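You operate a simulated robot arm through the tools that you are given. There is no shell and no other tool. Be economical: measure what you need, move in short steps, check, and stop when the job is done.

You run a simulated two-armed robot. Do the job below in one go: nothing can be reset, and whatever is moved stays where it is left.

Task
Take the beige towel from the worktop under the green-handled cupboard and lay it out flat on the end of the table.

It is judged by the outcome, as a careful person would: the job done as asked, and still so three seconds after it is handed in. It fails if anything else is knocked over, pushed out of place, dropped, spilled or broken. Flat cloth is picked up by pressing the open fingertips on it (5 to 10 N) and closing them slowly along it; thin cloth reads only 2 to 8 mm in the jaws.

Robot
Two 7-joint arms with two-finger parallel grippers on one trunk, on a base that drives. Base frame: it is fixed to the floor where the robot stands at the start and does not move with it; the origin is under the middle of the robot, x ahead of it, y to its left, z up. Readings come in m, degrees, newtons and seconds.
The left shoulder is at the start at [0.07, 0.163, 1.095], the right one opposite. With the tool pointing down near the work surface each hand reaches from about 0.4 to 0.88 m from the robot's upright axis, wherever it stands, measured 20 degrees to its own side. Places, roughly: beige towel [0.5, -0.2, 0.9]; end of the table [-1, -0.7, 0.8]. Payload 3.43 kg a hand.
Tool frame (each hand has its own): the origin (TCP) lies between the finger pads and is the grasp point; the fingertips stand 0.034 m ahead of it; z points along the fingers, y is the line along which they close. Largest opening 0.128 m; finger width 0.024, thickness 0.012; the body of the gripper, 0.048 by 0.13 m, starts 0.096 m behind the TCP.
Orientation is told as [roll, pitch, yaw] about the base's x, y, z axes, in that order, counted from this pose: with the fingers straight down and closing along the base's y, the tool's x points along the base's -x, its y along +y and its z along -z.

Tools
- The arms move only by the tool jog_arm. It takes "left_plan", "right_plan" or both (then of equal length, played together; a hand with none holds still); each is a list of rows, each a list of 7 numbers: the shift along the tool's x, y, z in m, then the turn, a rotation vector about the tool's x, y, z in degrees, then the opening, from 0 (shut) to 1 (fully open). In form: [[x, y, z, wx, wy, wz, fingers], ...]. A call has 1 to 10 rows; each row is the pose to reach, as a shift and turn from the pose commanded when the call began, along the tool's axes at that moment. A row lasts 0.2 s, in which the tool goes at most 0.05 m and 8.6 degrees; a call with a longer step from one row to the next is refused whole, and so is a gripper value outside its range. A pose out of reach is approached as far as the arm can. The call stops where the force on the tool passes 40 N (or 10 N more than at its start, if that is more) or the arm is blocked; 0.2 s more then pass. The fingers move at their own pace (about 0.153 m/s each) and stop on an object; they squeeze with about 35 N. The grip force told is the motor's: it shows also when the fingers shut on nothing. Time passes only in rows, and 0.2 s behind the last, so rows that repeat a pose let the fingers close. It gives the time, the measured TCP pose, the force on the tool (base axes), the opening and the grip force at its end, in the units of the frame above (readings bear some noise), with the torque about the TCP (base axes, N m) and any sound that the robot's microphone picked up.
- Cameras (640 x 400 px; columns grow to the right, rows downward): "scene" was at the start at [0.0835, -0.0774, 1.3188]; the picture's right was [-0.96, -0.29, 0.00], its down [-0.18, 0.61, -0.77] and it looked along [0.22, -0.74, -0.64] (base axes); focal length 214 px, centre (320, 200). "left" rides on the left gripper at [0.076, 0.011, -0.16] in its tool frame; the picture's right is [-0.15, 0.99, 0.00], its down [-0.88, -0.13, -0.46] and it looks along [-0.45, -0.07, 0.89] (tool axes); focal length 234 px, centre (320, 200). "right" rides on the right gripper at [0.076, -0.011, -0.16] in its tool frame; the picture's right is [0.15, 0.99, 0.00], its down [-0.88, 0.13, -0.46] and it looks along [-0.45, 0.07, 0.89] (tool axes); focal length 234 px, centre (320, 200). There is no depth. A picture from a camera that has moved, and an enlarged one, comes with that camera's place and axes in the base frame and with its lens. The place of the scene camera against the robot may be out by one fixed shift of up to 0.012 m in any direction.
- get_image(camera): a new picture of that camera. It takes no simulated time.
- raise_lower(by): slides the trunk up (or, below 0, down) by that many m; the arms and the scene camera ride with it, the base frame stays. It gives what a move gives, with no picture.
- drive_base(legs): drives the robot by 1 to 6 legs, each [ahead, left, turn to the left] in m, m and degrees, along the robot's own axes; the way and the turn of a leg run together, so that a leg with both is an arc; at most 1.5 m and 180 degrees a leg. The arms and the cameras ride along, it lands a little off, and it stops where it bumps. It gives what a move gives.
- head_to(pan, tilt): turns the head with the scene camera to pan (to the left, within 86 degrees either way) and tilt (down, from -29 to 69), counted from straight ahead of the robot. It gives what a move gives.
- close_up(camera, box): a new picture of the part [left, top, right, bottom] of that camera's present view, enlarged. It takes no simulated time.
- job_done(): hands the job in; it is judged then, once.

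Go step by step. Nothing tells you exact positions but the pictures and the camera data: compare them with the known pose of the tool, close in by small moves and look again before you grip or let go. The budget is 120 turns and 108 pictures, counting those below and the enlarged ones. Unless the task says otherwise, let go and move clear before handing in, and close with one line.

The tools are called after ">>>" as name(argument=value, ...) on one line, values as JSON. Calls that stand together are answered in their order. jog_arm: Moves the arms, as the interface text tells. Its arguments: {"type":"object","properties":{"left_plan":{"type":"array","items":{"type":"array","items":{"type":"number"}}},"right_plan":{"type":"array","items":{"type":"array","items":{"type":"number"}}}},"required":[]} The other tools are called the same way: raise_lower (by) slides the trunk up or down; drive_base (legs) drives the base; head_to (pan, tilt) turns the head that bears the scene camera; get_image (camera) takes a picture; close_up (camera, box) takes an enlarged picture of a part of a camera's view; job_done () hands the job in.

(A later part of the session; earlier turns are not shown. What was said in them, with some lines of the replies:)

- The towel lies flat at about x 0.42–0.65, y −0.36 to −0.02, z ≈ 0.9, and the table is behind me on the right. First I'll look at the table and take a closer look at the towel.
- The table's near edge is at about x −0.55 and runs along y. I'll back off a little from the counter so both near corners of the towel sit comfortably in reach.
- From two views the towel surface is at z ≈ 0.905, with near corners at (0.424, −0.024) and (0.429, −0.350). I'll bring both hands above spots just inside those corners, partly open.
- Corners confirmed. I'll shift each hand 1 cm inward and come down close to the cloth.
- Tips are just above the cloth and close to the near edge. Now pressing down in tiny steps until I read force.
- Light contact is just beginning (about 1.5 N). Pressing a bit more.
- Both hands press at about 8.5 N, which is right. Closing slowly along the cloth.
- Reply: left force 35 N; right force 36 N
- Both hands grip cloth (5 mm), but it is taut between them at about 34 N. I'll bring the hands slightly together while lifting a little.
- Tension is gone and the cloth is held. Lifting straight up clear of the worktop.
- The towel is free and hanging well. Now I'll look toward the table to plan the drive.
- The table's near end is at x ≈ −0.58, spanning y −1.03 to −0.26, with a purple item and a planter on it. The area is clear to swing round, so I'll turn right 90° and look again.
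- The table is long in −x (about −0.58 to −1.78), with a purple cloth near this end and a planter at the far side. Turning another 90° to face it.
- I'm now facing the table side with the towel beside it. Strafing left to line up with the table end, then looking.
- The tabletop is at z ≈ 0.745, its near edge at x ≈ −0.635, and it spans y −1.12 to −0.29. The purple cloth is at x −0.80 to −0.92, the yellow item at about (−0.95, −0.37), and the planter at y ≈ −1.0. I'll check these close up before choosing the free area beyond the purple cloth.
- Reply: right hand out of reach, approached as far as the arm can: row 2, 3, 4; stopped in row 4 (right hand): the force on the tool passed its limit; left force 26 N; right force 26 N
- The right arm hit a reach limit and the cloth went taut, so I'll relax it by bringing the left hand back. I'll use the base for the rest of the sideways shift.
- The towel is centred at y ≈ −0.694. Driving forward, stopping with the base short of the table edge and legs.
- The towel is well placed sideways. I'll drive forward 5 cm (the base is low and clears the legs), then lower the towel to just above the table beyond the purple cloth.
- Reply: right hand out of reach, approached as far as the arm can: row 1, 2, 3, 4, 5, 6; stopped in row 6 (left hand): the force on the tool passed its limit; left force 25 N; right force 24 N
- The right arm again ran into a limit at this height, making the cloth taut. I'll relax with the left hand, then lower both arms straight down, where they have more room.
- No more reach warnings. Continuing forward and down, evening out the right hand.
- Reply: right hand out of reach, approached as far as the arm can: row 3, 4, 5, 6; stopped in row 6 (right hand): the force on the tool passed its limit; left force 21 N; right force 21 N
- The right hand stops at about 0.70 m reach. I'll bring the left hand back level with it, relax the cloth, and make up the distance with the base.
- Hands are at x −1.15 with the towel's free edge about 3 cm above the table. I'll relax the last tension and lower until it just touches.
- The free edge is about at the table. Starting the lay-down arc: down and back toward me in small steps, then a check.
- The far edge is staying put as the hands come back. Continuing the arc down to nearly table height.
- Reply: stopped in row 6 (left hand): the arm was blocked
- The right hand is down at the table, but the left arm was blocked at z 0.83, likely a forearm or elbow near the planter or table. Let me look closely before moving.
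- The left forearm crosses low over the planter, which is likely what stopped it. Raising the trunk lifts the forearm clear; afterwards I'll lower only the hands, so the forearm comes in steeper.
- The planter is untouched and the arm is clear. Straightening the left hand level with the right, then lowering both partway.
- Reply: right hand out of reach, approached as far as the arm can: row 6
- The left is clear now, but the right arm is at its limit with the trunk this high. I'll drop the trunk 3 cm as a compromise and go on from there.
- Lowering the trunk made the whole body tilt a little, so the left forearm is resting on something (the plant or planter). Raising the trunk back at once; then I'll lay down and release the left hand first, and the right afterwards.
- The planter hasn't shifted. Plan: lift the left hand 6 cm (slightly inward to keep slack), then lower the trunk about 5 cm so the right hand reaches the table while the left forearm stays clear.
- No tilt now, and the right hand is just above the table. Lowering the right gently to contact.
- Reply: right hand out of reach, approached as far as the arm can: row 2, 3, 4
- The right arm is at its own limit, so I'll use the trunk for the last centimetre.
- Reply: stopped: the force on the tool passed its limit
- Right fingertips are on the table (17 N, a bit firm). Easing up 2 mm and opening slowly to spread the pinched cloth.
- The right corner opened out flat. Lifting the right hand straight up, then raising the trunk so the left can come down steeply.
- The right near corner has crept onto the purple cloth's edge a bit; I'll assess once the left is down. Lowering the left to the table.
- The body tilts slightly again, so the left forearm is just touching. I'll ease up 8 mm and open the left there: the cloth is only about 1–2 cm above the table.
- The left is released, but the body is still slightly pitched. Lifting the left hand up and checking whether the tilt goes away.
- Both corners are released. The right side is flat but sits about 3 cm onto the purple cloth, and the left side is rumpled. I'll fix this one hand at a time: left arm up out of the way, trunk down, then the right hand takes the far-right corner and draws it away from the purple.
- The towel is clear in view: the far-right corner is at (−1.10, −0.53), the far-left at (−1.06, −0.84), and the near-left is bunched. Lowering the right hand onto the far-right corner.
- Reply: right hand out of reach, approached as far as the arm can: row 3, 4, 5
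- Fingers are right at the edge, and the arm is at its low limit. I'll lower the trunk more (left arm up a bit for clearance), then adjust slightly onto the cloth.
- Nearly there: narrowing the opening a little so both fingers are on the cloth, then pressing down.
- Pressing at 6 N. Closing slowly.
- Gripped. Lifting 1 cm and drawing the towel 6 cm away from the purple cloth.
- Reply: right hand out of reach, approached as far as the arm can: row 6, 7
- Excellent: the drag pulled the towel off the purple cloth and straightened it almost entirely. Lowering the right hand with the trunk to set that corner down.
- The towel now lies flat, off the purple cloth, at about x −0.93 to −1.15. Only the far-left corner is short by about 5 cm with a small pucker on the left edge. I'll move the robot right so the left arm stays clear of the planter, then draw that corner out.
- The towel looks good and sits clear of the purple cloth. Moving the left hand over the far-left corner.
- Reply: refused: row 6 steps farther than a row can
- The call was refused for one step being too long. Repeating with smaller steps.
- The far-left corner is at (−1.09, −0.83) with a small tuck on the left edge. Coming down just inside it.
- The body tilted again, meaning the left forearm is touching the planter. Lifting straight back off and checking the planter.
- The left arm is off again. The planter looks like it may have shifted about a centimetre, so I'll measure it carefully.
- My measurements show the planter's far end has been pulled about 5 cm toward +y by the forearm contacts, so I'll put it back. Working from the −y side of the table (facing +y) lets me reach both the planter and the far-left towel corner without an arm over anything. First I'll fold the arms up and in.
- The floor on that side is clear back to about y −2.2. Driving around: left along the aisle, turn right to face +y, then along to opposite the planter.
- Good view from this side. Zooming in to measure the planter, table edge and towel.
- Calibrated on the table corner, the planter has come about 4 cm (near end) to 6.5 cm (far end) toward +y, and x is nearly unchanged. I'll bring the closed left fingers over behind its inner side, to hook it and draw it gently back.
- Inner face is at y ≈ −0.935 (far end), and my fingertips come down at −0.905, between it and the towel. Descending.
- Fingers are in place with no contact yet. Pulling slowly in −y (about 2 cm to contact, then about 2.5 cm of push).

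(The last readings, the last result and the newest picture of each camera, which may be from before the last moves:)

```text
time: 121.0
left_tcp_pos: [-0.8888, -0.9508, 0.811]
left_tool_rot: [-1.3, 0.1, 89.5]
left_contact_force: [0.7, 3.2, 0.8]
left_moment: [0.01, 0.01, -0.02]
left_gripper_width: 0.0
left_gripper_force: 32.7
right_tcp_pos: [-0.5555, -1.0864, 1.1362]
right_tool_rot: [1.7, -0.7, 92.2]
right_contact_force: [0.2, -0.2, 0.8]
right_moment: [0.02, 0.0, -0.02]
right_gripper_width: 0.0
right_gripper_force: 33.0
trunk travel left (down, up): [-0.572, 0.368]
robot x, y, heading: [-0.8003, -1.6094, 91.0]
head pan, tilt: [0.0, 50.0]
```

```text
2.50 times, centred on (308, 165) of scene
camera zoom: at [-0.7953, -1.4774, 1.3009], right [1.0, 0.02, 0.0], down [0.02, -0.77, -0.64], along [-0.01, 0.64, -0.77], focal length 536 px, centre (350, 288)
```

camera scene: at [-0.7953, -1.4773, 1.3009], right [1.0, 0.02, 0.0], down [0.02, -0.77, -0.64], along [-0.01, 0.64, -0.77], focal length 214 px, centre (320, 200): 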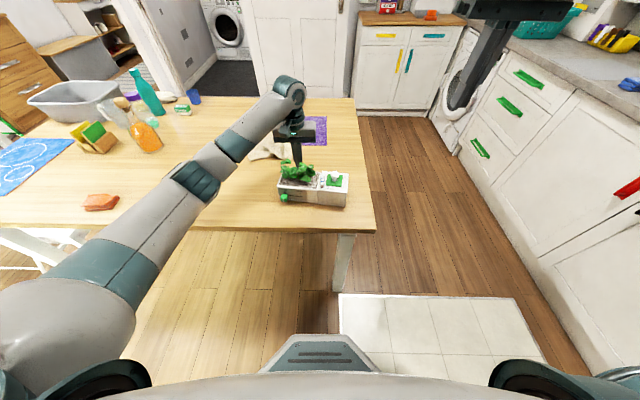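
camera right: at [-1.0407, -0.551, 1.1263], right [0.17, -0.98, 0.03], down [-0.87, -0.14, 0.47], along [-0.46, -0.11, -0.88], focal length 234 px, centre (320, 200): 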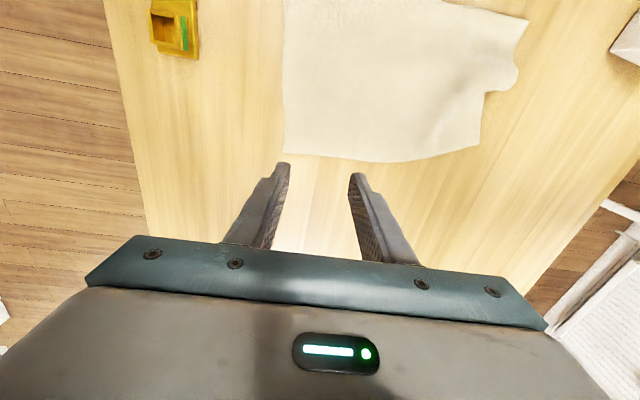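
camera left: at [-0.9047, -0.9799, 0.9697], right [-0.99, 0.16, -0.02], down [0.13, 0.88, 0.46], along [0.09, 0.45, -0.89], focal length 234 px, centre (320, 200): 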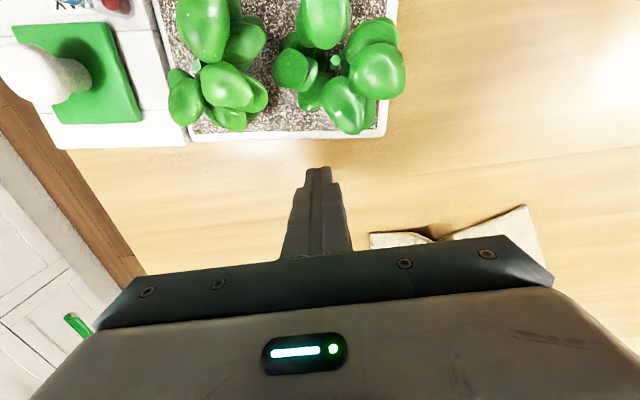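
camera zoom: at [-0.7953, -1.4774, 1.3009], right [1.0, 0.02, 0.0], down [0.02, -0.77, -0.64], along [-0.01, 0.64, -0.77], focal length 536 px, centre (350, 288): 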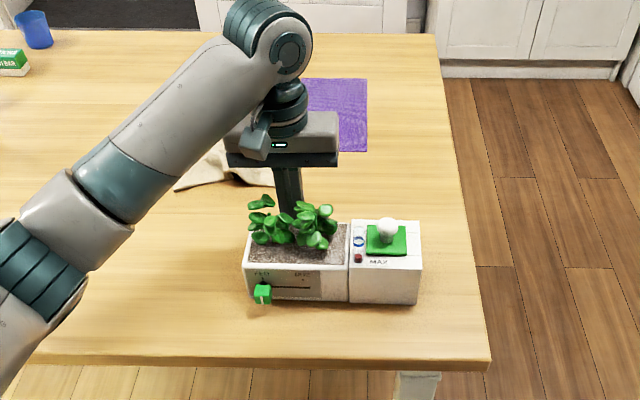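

The planter is turning back nicely and is almost parallel again; it needs about 4 cm more. A bit more here, then I'll shift to its middle to push it straight.

>>> jog_arm(left_plan=[[0.005, 0, 0, 0, 0, 0, 0], [0.01, 0, 0, 0, 0, 0, 0], [0.013, 0, 0, 0, 0, 0, 0], [0.005, 0, 0, 0, 0, 0, 0], [-0.005, 0, 0, 0, 0, 0, 0], [-0.005, -0.02, 0, 0, 0, 0, 0], [-0.005, -0.04, 0, 0, 0, 0, 0], [-0.005, -0.052, 0, 0, 0, 0, 0]])

>>> jog_arm(left_plan=[[0.01, 0, 0, 0, 0, 0, 0], [0.018, 0, 0, 0, 0, 0, 0], [0.023, 0, 0, 0, 0, 0, 0], [0.028, 0, 0, 0, 0, 0, 0], [0.033, 0, 0, 0, 0, 0, 0], [0.038, 0, 0, 0, 0, 0, 0]])

>>> close_up(camera="scene", box=[220, 85, 396, 245])

```text
time: 122.8
left_tcp_pos: [-0.8375, -0.947, 0.8124]
left_tool_rot: [-1.5, -0.2, 89.5]
left_contact_force: [0.3, 0.8, -0.3]
left_moment: [-0.01, -0.04, 0.03]
left_gripper_width: 0.0
left_gripper_force: 33.2
right_tcp_pos: [-0.5555, -1.0867, 1.1363]
right_tool_rot: [1.6, -0.7, 92.1]
right_contact_force: [-0.1, 0.6, 0.1]
right_moment: [0.0, -0.02, -0.02]
right_gripper_width: 0.0
right_gripper_force: 32.6
trunk travel left (down, up): [-0.572, 0.368]
robot x, y, heading: [-0.7999, -1.6098, 91.1]
head pan, tilt: [0.0, 50.0]
```

```text
time: 124.2
left_tcp_pos: [-0.8372, -0.9841, 0.8127]
left_tool_rot: [-1.5, 0.0, 89.4]
left_contact_force: [0.4, 4.8, 1.1]
left_moment: [0.09, -0.03, 0.0]
left_gripper_width: 0.0
left_gripper_force: 32.8
right_tcp_pos: [-0.5559, -1.0871, 1.1361]
right_tool_rot: [1.7, -0.7, 92.2]
right_contact_force: [-0.1, -0.4, -0.3]
right_moment: [-0.03, -0.01, 0.02]
right_gripper_width: 0.0001
right_gripper_force: 33.2
trunk travel left (down, up): [-0.572, 0.368]
robot x, y, heading: [-0.8037, -1.6109, 90.9]
head pan, tilt: [0.0, 50.0]
```

```text
2.50 times, centred on (308, 165) of scene
camera zoom: at [-0.7952, -1.4774, 1.3009], right [1.0, 0.02, 0.0], down [0.02, -0.77, -0.64], along [-0.01, 0.64, -0.77], focal length 536 px, centre (350, 288)
```

zoom: 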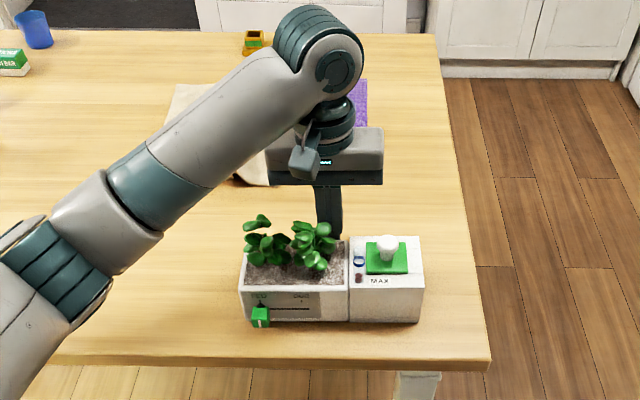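

The planter is parallel again and within about 1 cm of its original line. One last small pull, then back off and up.

>>> jog_arm(left_plan=[[0.004, 0, 0, 0, 0, 0, 0], [0.008, 0, 0, 0, 0, 0, 0], [0.01, 0, 0, 0, 0, 0, 0], [-0.01, 0, 0, 0, 0, 0, 0], [-0.03, 0, 0, 0, 0, 0, 0], [-0.03, 0, -0.04, 0, 0, 0, 0], [-0.03, 0, -0.08, 0, 0, 0, 0], [-0.03, 0, -0.12, 0, 0, 0, 0], [-0.03, 0, -0.16, 0, 0, 0, 0], [-0.03, 0, -0.2, 0, 0, 0, 0]])

>>> close_up(camera="scene", box=[220, 85, 396, 245])

>>> get_image(camera="left")

```text
time: 126.5
left_tcp_pos: [-0.8421, -0.9564, 1.0131]
left_tool_rot: [-1.4, 0.0, 89.5]
left_contact_force: [-0.4, -0.7, -0.9]
left_moment: [0.03, 0.0, 0.04]
left_gripper_width: 0.0
left_gripper_force: 33.1
right_tcp_pos: [-0.5551, -1.0884, 1.1369]
right_tool_rot: [1.8, -0.9, 92.3]
right_contact_force: [-0.3, 0.0, -0.1]
right_moment: [0.01, -0.01, 0.03]
right_gripper_width: 0.0
right_gripper_force: 33.2
trunk travel left (down, up): [-0.572, 0.368]
robot x, y, heading: [-0.8062, -1.6115, 91.1]
head pan, tilt: [0.0, 50.0]
```

```text
2.50 times, centred on (308, 165) of scene
camera zoom: at [-0.7949, -1.4786, 1.3009], right [1.0, 0.02, 0.0], down [0.01, -0.77, -0.64], along [-0.01, 0.64, -0.77], focal length 536 px, centre (350, 288)
```

zoom: 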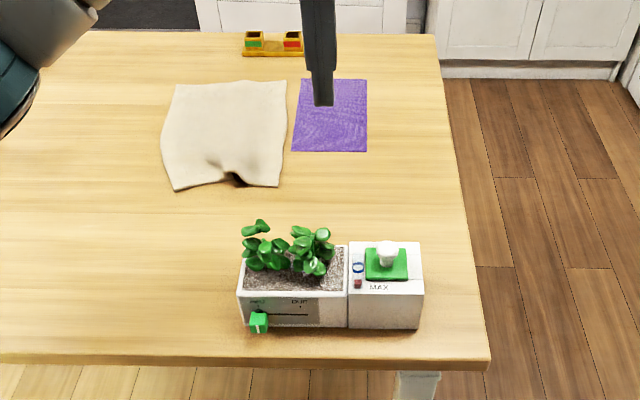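

```text
21 pictures are left
camera left: at [-0.858, -1.0307, 1.1718], right [-0.99, 0.16, -0.02], down [0.13, 0.88, 0.46], along [0.09, 0.45, -0.89], focal length 234 px, centre (320, 200)
```

left: 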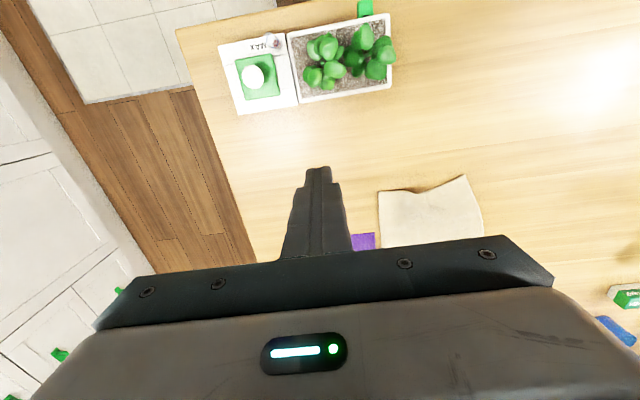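

The planter is back on its original line. For the towel, only the left edge's far corner at (−1.08, −0.83) still needs drawing about 4 cm in −x to remove the pucker. Moving the base a little closer and positioning the left hand over it.

>>> drive_base(legs=[[0.1, 0.1, 0]])

>>> jog_arm(left_plan=[[-0.01, 0.032, 0, 0, 0, 0, 0.1], [-0.02, 0.064, 0, 0, 0, 0, 0.2], [-0.03, 0.096, 0, 0, 0, 0, 0.3], [-0.037, 0.118, 0, 0, 0, 0, 0.34], [-0.037, 0.118, 0.04, 0, 0, 0, 0.34], [-0.037, 0.118, 0.08, 0, 0, 0, 0.34], [-0.037, 0.118, 0.12, 0, 0, 0, 0.34]])

>>> get_image(camera="left")

```text
time: 127.8
left_tcp_pos: [-0.9456, -0.8573, 1.0126]
left_tool_rot: [-1.5, -0.1, 89.6]
left_contact_force: [-0.3, 0.4, -0.4]
left_moment: [0.02, 0.0, 0.0]
left_gripper_width: 0.0
left_gripper_force: 33.2
right_tcp_pos: [-0.6584, -0.9893, 1.1369]
right_tool_rot: [1.8, -0.7, 92.3]
right_contact_force: [-0.3, 0.5, 0.5]
right_moment: [0.01, -0.01, -0.03]
right_gripper_width: 0.0
right_gripper_force: 33.3
trunk travel left (down, up): [-0.572, 0.368]
robot x, y, heading: [-0.9005, -1.511, 91.3]
head pan, tilt: [0.0, 50.0]
```

```text
time: 129.4
left_tcp_pos: [-1.0597, -0.8196, 0.8892]
left_tool_rot: [-1.5, -0.1, 89.4]
left_contact_force: [0.2, -0.3, 0.5]
left_moment: [-0.02, 0.01, -0.02]
left_gripper_width: 0.0435
left_gripper_force: 0.0
right_tcp_pos: [-0.658, -0.9884, 1.1361]
right_tool_rot: [1.8, -0.7, 92.3]
right_contact_force: [0.2, 0.7, 0.0]
right_moment: [-0.03, 0.01, 0.01]
right_gripper_width: 0.0
right_gripper_force: 32.6
trunk travel left (down, up): [-0.572, 0.368]
robot x, y, heading: [-0.905, -1.5155, 91.3]
head pan, tilt: [0.0, 50.0]
```

```text
20 pictures are left
camera left: at [-1.0755, -0.8936, 1.0481], right [-0.99, 0.16, -0.03], down [0.13, 0.88, 0.46], along [0.09, 0.45, -0.89], focal length 234 px, centre (320, 200)
```

left: 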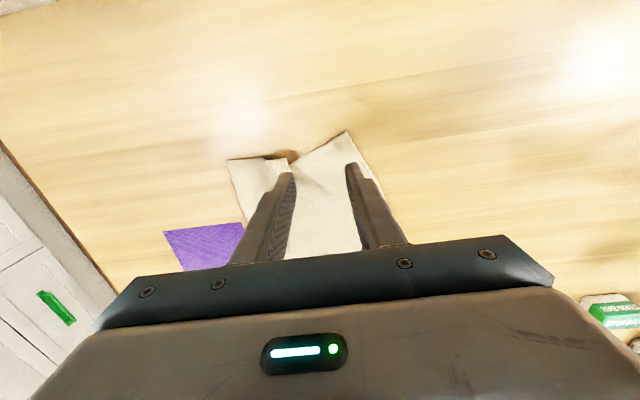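

The corner is at (−1.093, −0.834). Nudging slightly inward and lowering to press.

>>> jog_arm(left_plan=[[-0.008, 0.008, 0.04, 0, 0, 0, 0.34], [-0.008, 0.008, 0.075, 0, 0, 0, 0.34], [-0.008, 0.008, 0.092, 0, 0, 0, 0.34], [-0.008, 0.008, 0.098, 0, 0, 0, 0.34], [-0.008, 0.008, 0.102, 0, 0, 0, 0.34], [-0.008, 0.008, 0.103, 0, 0, 0, 0.34]])

>>> get_image(camera="left")

```text
time: 130.8
left_tcp_pos: [-1.0653, -0.8117, 0.7888]
left_tool_rot: [-1.5, -0.2, 89.5]
left_contact_force: [-0.3, 0.9, 5.5]
left_moment: [0.09, 0.11, 0.0]
left_gripper_width: 0.0434
left_gripper_force: 0.1
right_tcp_pos: [-0.6586, -0.9879, 1.1372]
right_tool_rot: [1.7, -0.7, 92.2]
right_contact_force: [-0.2, -0.8, 0.0]
right_moment: [-0.02, 0.01, 0.02]
right_gripper_width: 0.0
right_gripper_force: 33.2
trunk travel left (down, up): [-0.572, 0.368]
robot x, y, heading: [-0.9028, -1.5121, 91.2]
head pan, tilt: [0.0, 50.0]
```

```text
19 pictures are left
camera left: at [-1.0812, -0.8865, 0.9465], right [-0.99, 0.16, -0.02], down [0.13, 0.88, 0.46], along [0.09, 0.45, -0.89], focal length 234 px, centre (320, 200)
```

left: 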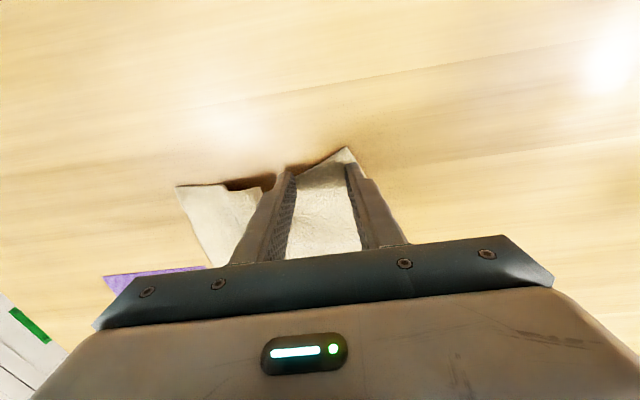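

Pressing at 5.5 N with both fingers on the cloth. Closing slowly, then a slight lift and a pull toward −x.

>>> jog_arm(left_plan=[[0, 0, 0.001, 0, 0, 0, 0.28], [0, 0, 0.001, 0, 0, 0, 0.22], [0, 0, 0.001, 0, 0, 0, 0.16], [0, 0, 0.001, 0, 0, 0, 0.1], [0, 0, 0.001, 0, 0, 0, 0.05], [0, 0, 0.001, 0, 0, 0, 0], [0, 0, 0.001, 0, 0, 0, 0], [0, 0, 0.001, 0, 0, 0, 0]])

>>> jog_arm(left_plan=[[0, 0, -0.008, 0, 0, 0, 0], [0, 0.01, -0.012, 0, 0, 0, 0], [0.002, 0.02, -0.012, 0, 0, 0, 0], [0.004, 0.03, -0.012, 0, 0, 0, 0], [0.006, 0.04, -0.012, 0, 0, 0, 0], [0.008, 0.05, -0.012, 0, 0, 0, 0]])

>>> get_image(camera="left")

>>> close_up(camera="scene", box=[220, 85, 396, 245])

```text
time: 132.6
left_tcp_pos: [-1.0651, -0.8128, 0.7871]
left_tool_rot: [-1.4, -0.1, 89.5]
left_contact_force: [-2.0, 0.9, 13.0]
left_moment: [0.1, 0.12, -0.01]
left_gripper_width: 0.0048
left_gripper_force: 34.7
right_tcp_pos: [-0.6581, -0.9898, 1.1374]
right_tool_rot: [1.7, -0.8, 92.2]
right_contact_force: [0.3, 0.0, -0.2]
right_moment: [0.02, 0.0, 0.0]
right_gripper_width: 0.0
right_gripper_force: 32.8
trunk travel left (down, up): [-0.572, 0.368]
robot x, y, heading: [-0.9029, -1.5116, 90.9]
head pan, tilt: [0.0, 50.0]
```

```text
time: 134.0
left_tcp_pos: [-1.1153, -0.8185, 0.795]
left_tool_rot: [-1.4, 0.0, 89.5]
left_contact_force: [0.3, 0.4, -0.4]
left_moment: [0.01, 0.03, 0.05]
left_gripper_width: 0.0039
left_gripper_force: 35.5
right_tcp_pos: [-0.6573, -0.9884, 1.1373]
right_tool_rot: [1.7, -0.6, 92.1]
right_contact_force: [-0.2, 0.2, -0.2]
right_moment: [-0.01, 0.01, 0.03]
right_gripper_width: 0.0
right_gripper_force: 33.0
trunk travel left (down, up): [-0.572, 0.368]
robot x, y, heading: [-0.8982, -1.5082, 91.2]
head pan, tilt: [0.0, 50.0]
```

```text
18 pictures are left
camera left: at [-1.1314, -0.8935, 0.9549], right [-0.99, 0.16, -0.02], down [0.13, 0.88, 0.46], along [0.09, 0.45, -0.89], focal length 234 px, centre (320, 200)
```

left: 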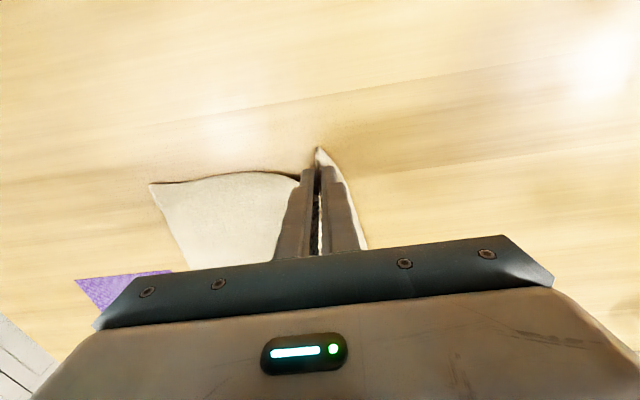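

```text
2.50 times, centred on (308, 165) of scene
camera zoom: at [-0.898, -1.38, 1.3009], right [1.0, 0.02, 0.0], down [0.02, -0.77, -0.64], along [-0.01, 0.64, -0.77], focal length 536 px, centre (350, 288)
```

zoom: 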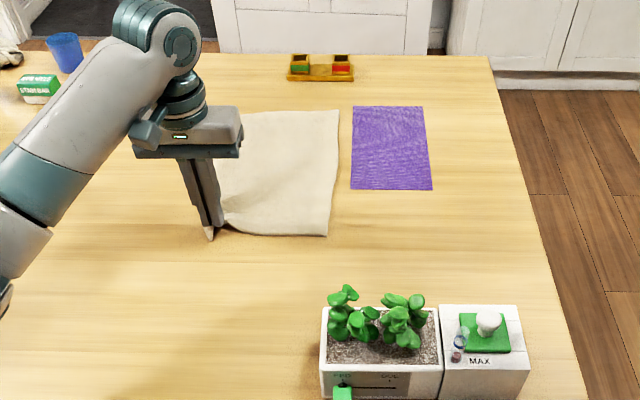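

The pucker is gone and the left edge is straight. Setting the corner down, opening while pressed to spread it, then lifting clear.

>>> jog_arm(left_plan=[[0, 0, 0.004, 0, 0, 0, 0], [0, 0, 0.007, 0, 0, 0, 0], [0, 0, 0.007, 0, 0, 0, 0.06], [0, 0, 0.007, 0, 0, 0, 0.12], [0, 0, 0.007, 0, 0, 0, 0.18], [0, 0, 0.007, 0, 0, 0, 0.24], [0, 0, 0.007, 0, 0, 0, 0.3], [0, 0, 0.007, 0, 0, 0, 0.36], [0, 0, 0.007, 0, 0, 0, 0.4], [0, 0, 0.007, 0, 0, 0, 0.4]])

>>> jog_arm(left_plan=[[0, 0, -0.01, 0, 0, 0, 0.4], [0, 0, -0.03, 0, 0, 0, 0.4], [0, 0, -0.07, 0, 0, 0, 0.4], [0, 0, -0.11, 0, 0, 0, 0.4], [0, 0, -0.15, 0, 0, 0, 0.4], [0.03, 0, -0.19, 0, 0, 0, 0.4], [0.06, 0, -0.22, 0, 0, 0, 0.4], [0.1, 0, -0.24, 0, 0, 0, 0.4]])

>>> get_image(camera="left")

>>> close_up(camera="scene", box=[220, 85, 396, 245])

```text
time: 136.2
left_tcp_pos: [-1.1148, -0.8189, 0.7897]
left_tool_rot: [-1.4, -0.1, 89.5]
left_contact_force: [1.1, 0.5, 1.1]
left_moment: [-0.01, -0.01, 0.02]
left_gripper_width: 0.0505
left_gripper_force: 0.0
right_tcp_pos: [-0.6584, -0.9882, 1.1369]
right_tool_rot: [1.7, -0.7, 92.3]
right_contact_force: [-0.3, -0.6, 0.1]
right_moment: [0.0, 0.0, -0.02]
right_gripper_width: 0.0
right_gripper_force: 32.8
trunk travel left (down, up): [-0.572, 0.368]
robot x, y, heading: [-0.905, -1.5127, 91.2]
head pan, tilt: [0.0, 50.0]
```

```text
time: 138.0
left_tcp_pos: [-1.1241, -0.9214, 1.0293]
left_tool_rot: [-1.4, -0.1, 89.5]
left_contact_force: [0.1, -1.7, -0.5]
left_moment: [0.03, 0.02, 0.06]
left_gripper_width: 0.0514
left_gripper_force: 0.1
right_tcp_pos: [-0.6579, -0.9903, 1.1371]
right_tool_rot: [1.7, -0.8, 92.2]
right_contact_force: [0.2, -0.2, -0.9]
right_moment: [0.01, -0.04, -0.01]
right_gripper_width: 0.0002
right_gripper_force: 33.0
trunk travel left (down, up): [-0.572, 0.368]
robot x, y, heading: [-0.9067, -1.511, 91.4]
head pan, tilt: [0.0, 50.0]
```

```text
16 pictures are left
camera left: at [-1.1398, -0.9964, 1.1879], right [-0.99, 0.16, -0.02], down [0.13, 0.88, 0.46], along [0.09, 0.45, -0.89], focal length 234 px, centre (320, 200)
```

left: 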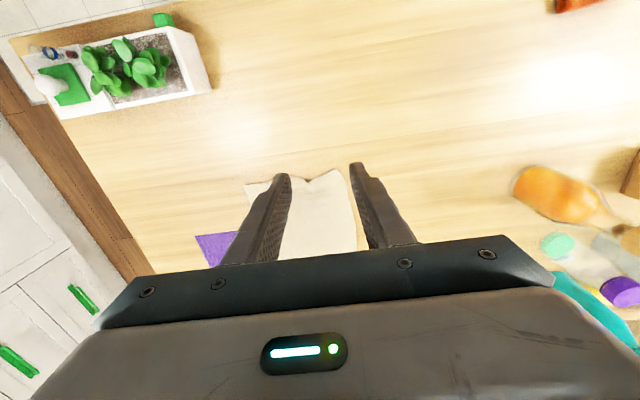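

```text
2.50 times, centred on (308, 165) of scene
camera zoom: at [-0.8982, -1.3815, 1.3011], right [1.0, 0.02, 0.0], down [0.02, -0.77, -0.64], along [-0.01, 0.64, -0.77], focal length 536 px, centre (350, 288)
```

zoom: 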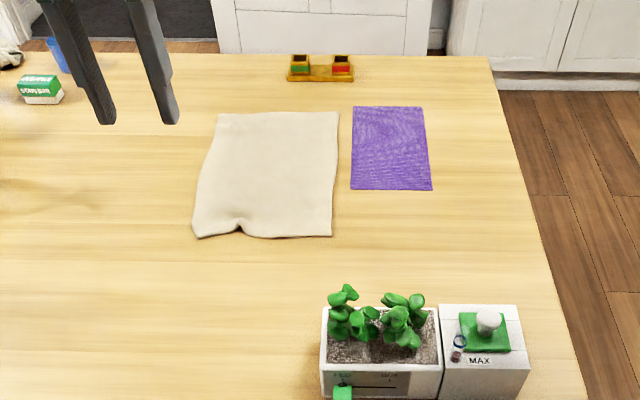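

The towel now lies flat as a near-full rectangle, clear of the purple cloth, with the planter back in place. Backing the arms clear and taking a final look.

>>> drive_base(legs=[[-0.25, 0, 0]])

>>> get_image(camera="scene")

>>> close_up(camera="scene", box=[180, 50, 420, 200])

```text
time: 139.8
left_tcp_pos: [-1.1175, -1.168, 1.028]
left_tool_rot: [-1.4, -0.2, 89.4]
left_contact_force: [-0.6, 0.4, -0.2]
left_moment: [0.0, 0.0, 0.04]
left_gripper_width: 0.0511
left_gripper_force: 0.1
right_tcp_pos: [-0.6522, -1.238, 1.1366]
right_tool_rot: [1.7, -0.7, 92.1]
right_contact_force: [-0.5, 0.0, 0.3]
right_moment: [0.05, 0.01, 0.01]
right_gripper_width: 0.0
right_gripper_force: 33.0
trunk travel left (down, up): [-0.572, 0.368]
robot x, y, heading: [-0.9019, -1.7602, 90.9]
head pan, tilt: [0.0, 50.0]
```

```text
14 pictures are left
camera scene: at [-0.8928, -1.6289, 1.3009], right [1.0, 0.02, 0.0], down [0.01, -0.77, -0.64], along [-0.01, 0.64, -0.77], focal length 214 px, centre (320, 200)
```

scene: 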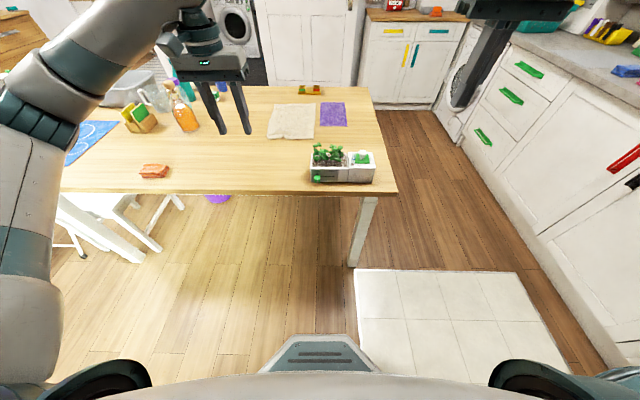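

```text
2.67 times, centred on (300, 125) of scene
camera zoom: at [-0.8928, -1.6289, 1.3009], right [1.0, 0.02, 0.0], down [0.01, -0.77, -0.64], along [-0.01, 0.64, -0.77], focal length 572 px, centre (373, 400)
```

zoom: 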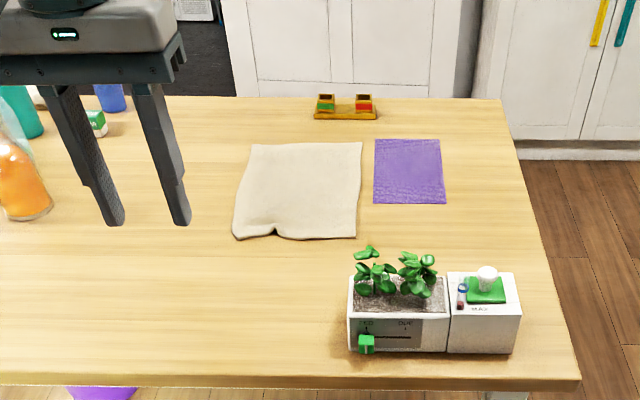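

The towel is flat on the end of the table, both hands are clear, and everything else is standing. Handing in.

>>> job_done()

```text
The job is handed in.
```

The beige towel is laid out flat on the end of the table, just clear of the purple cloth, with a slight dimple left in one edge. My left forearm pushed the planter a few centimetres while I worked. I pulled it back to its original line, though it may still sit about 2 cm off lengthwise.
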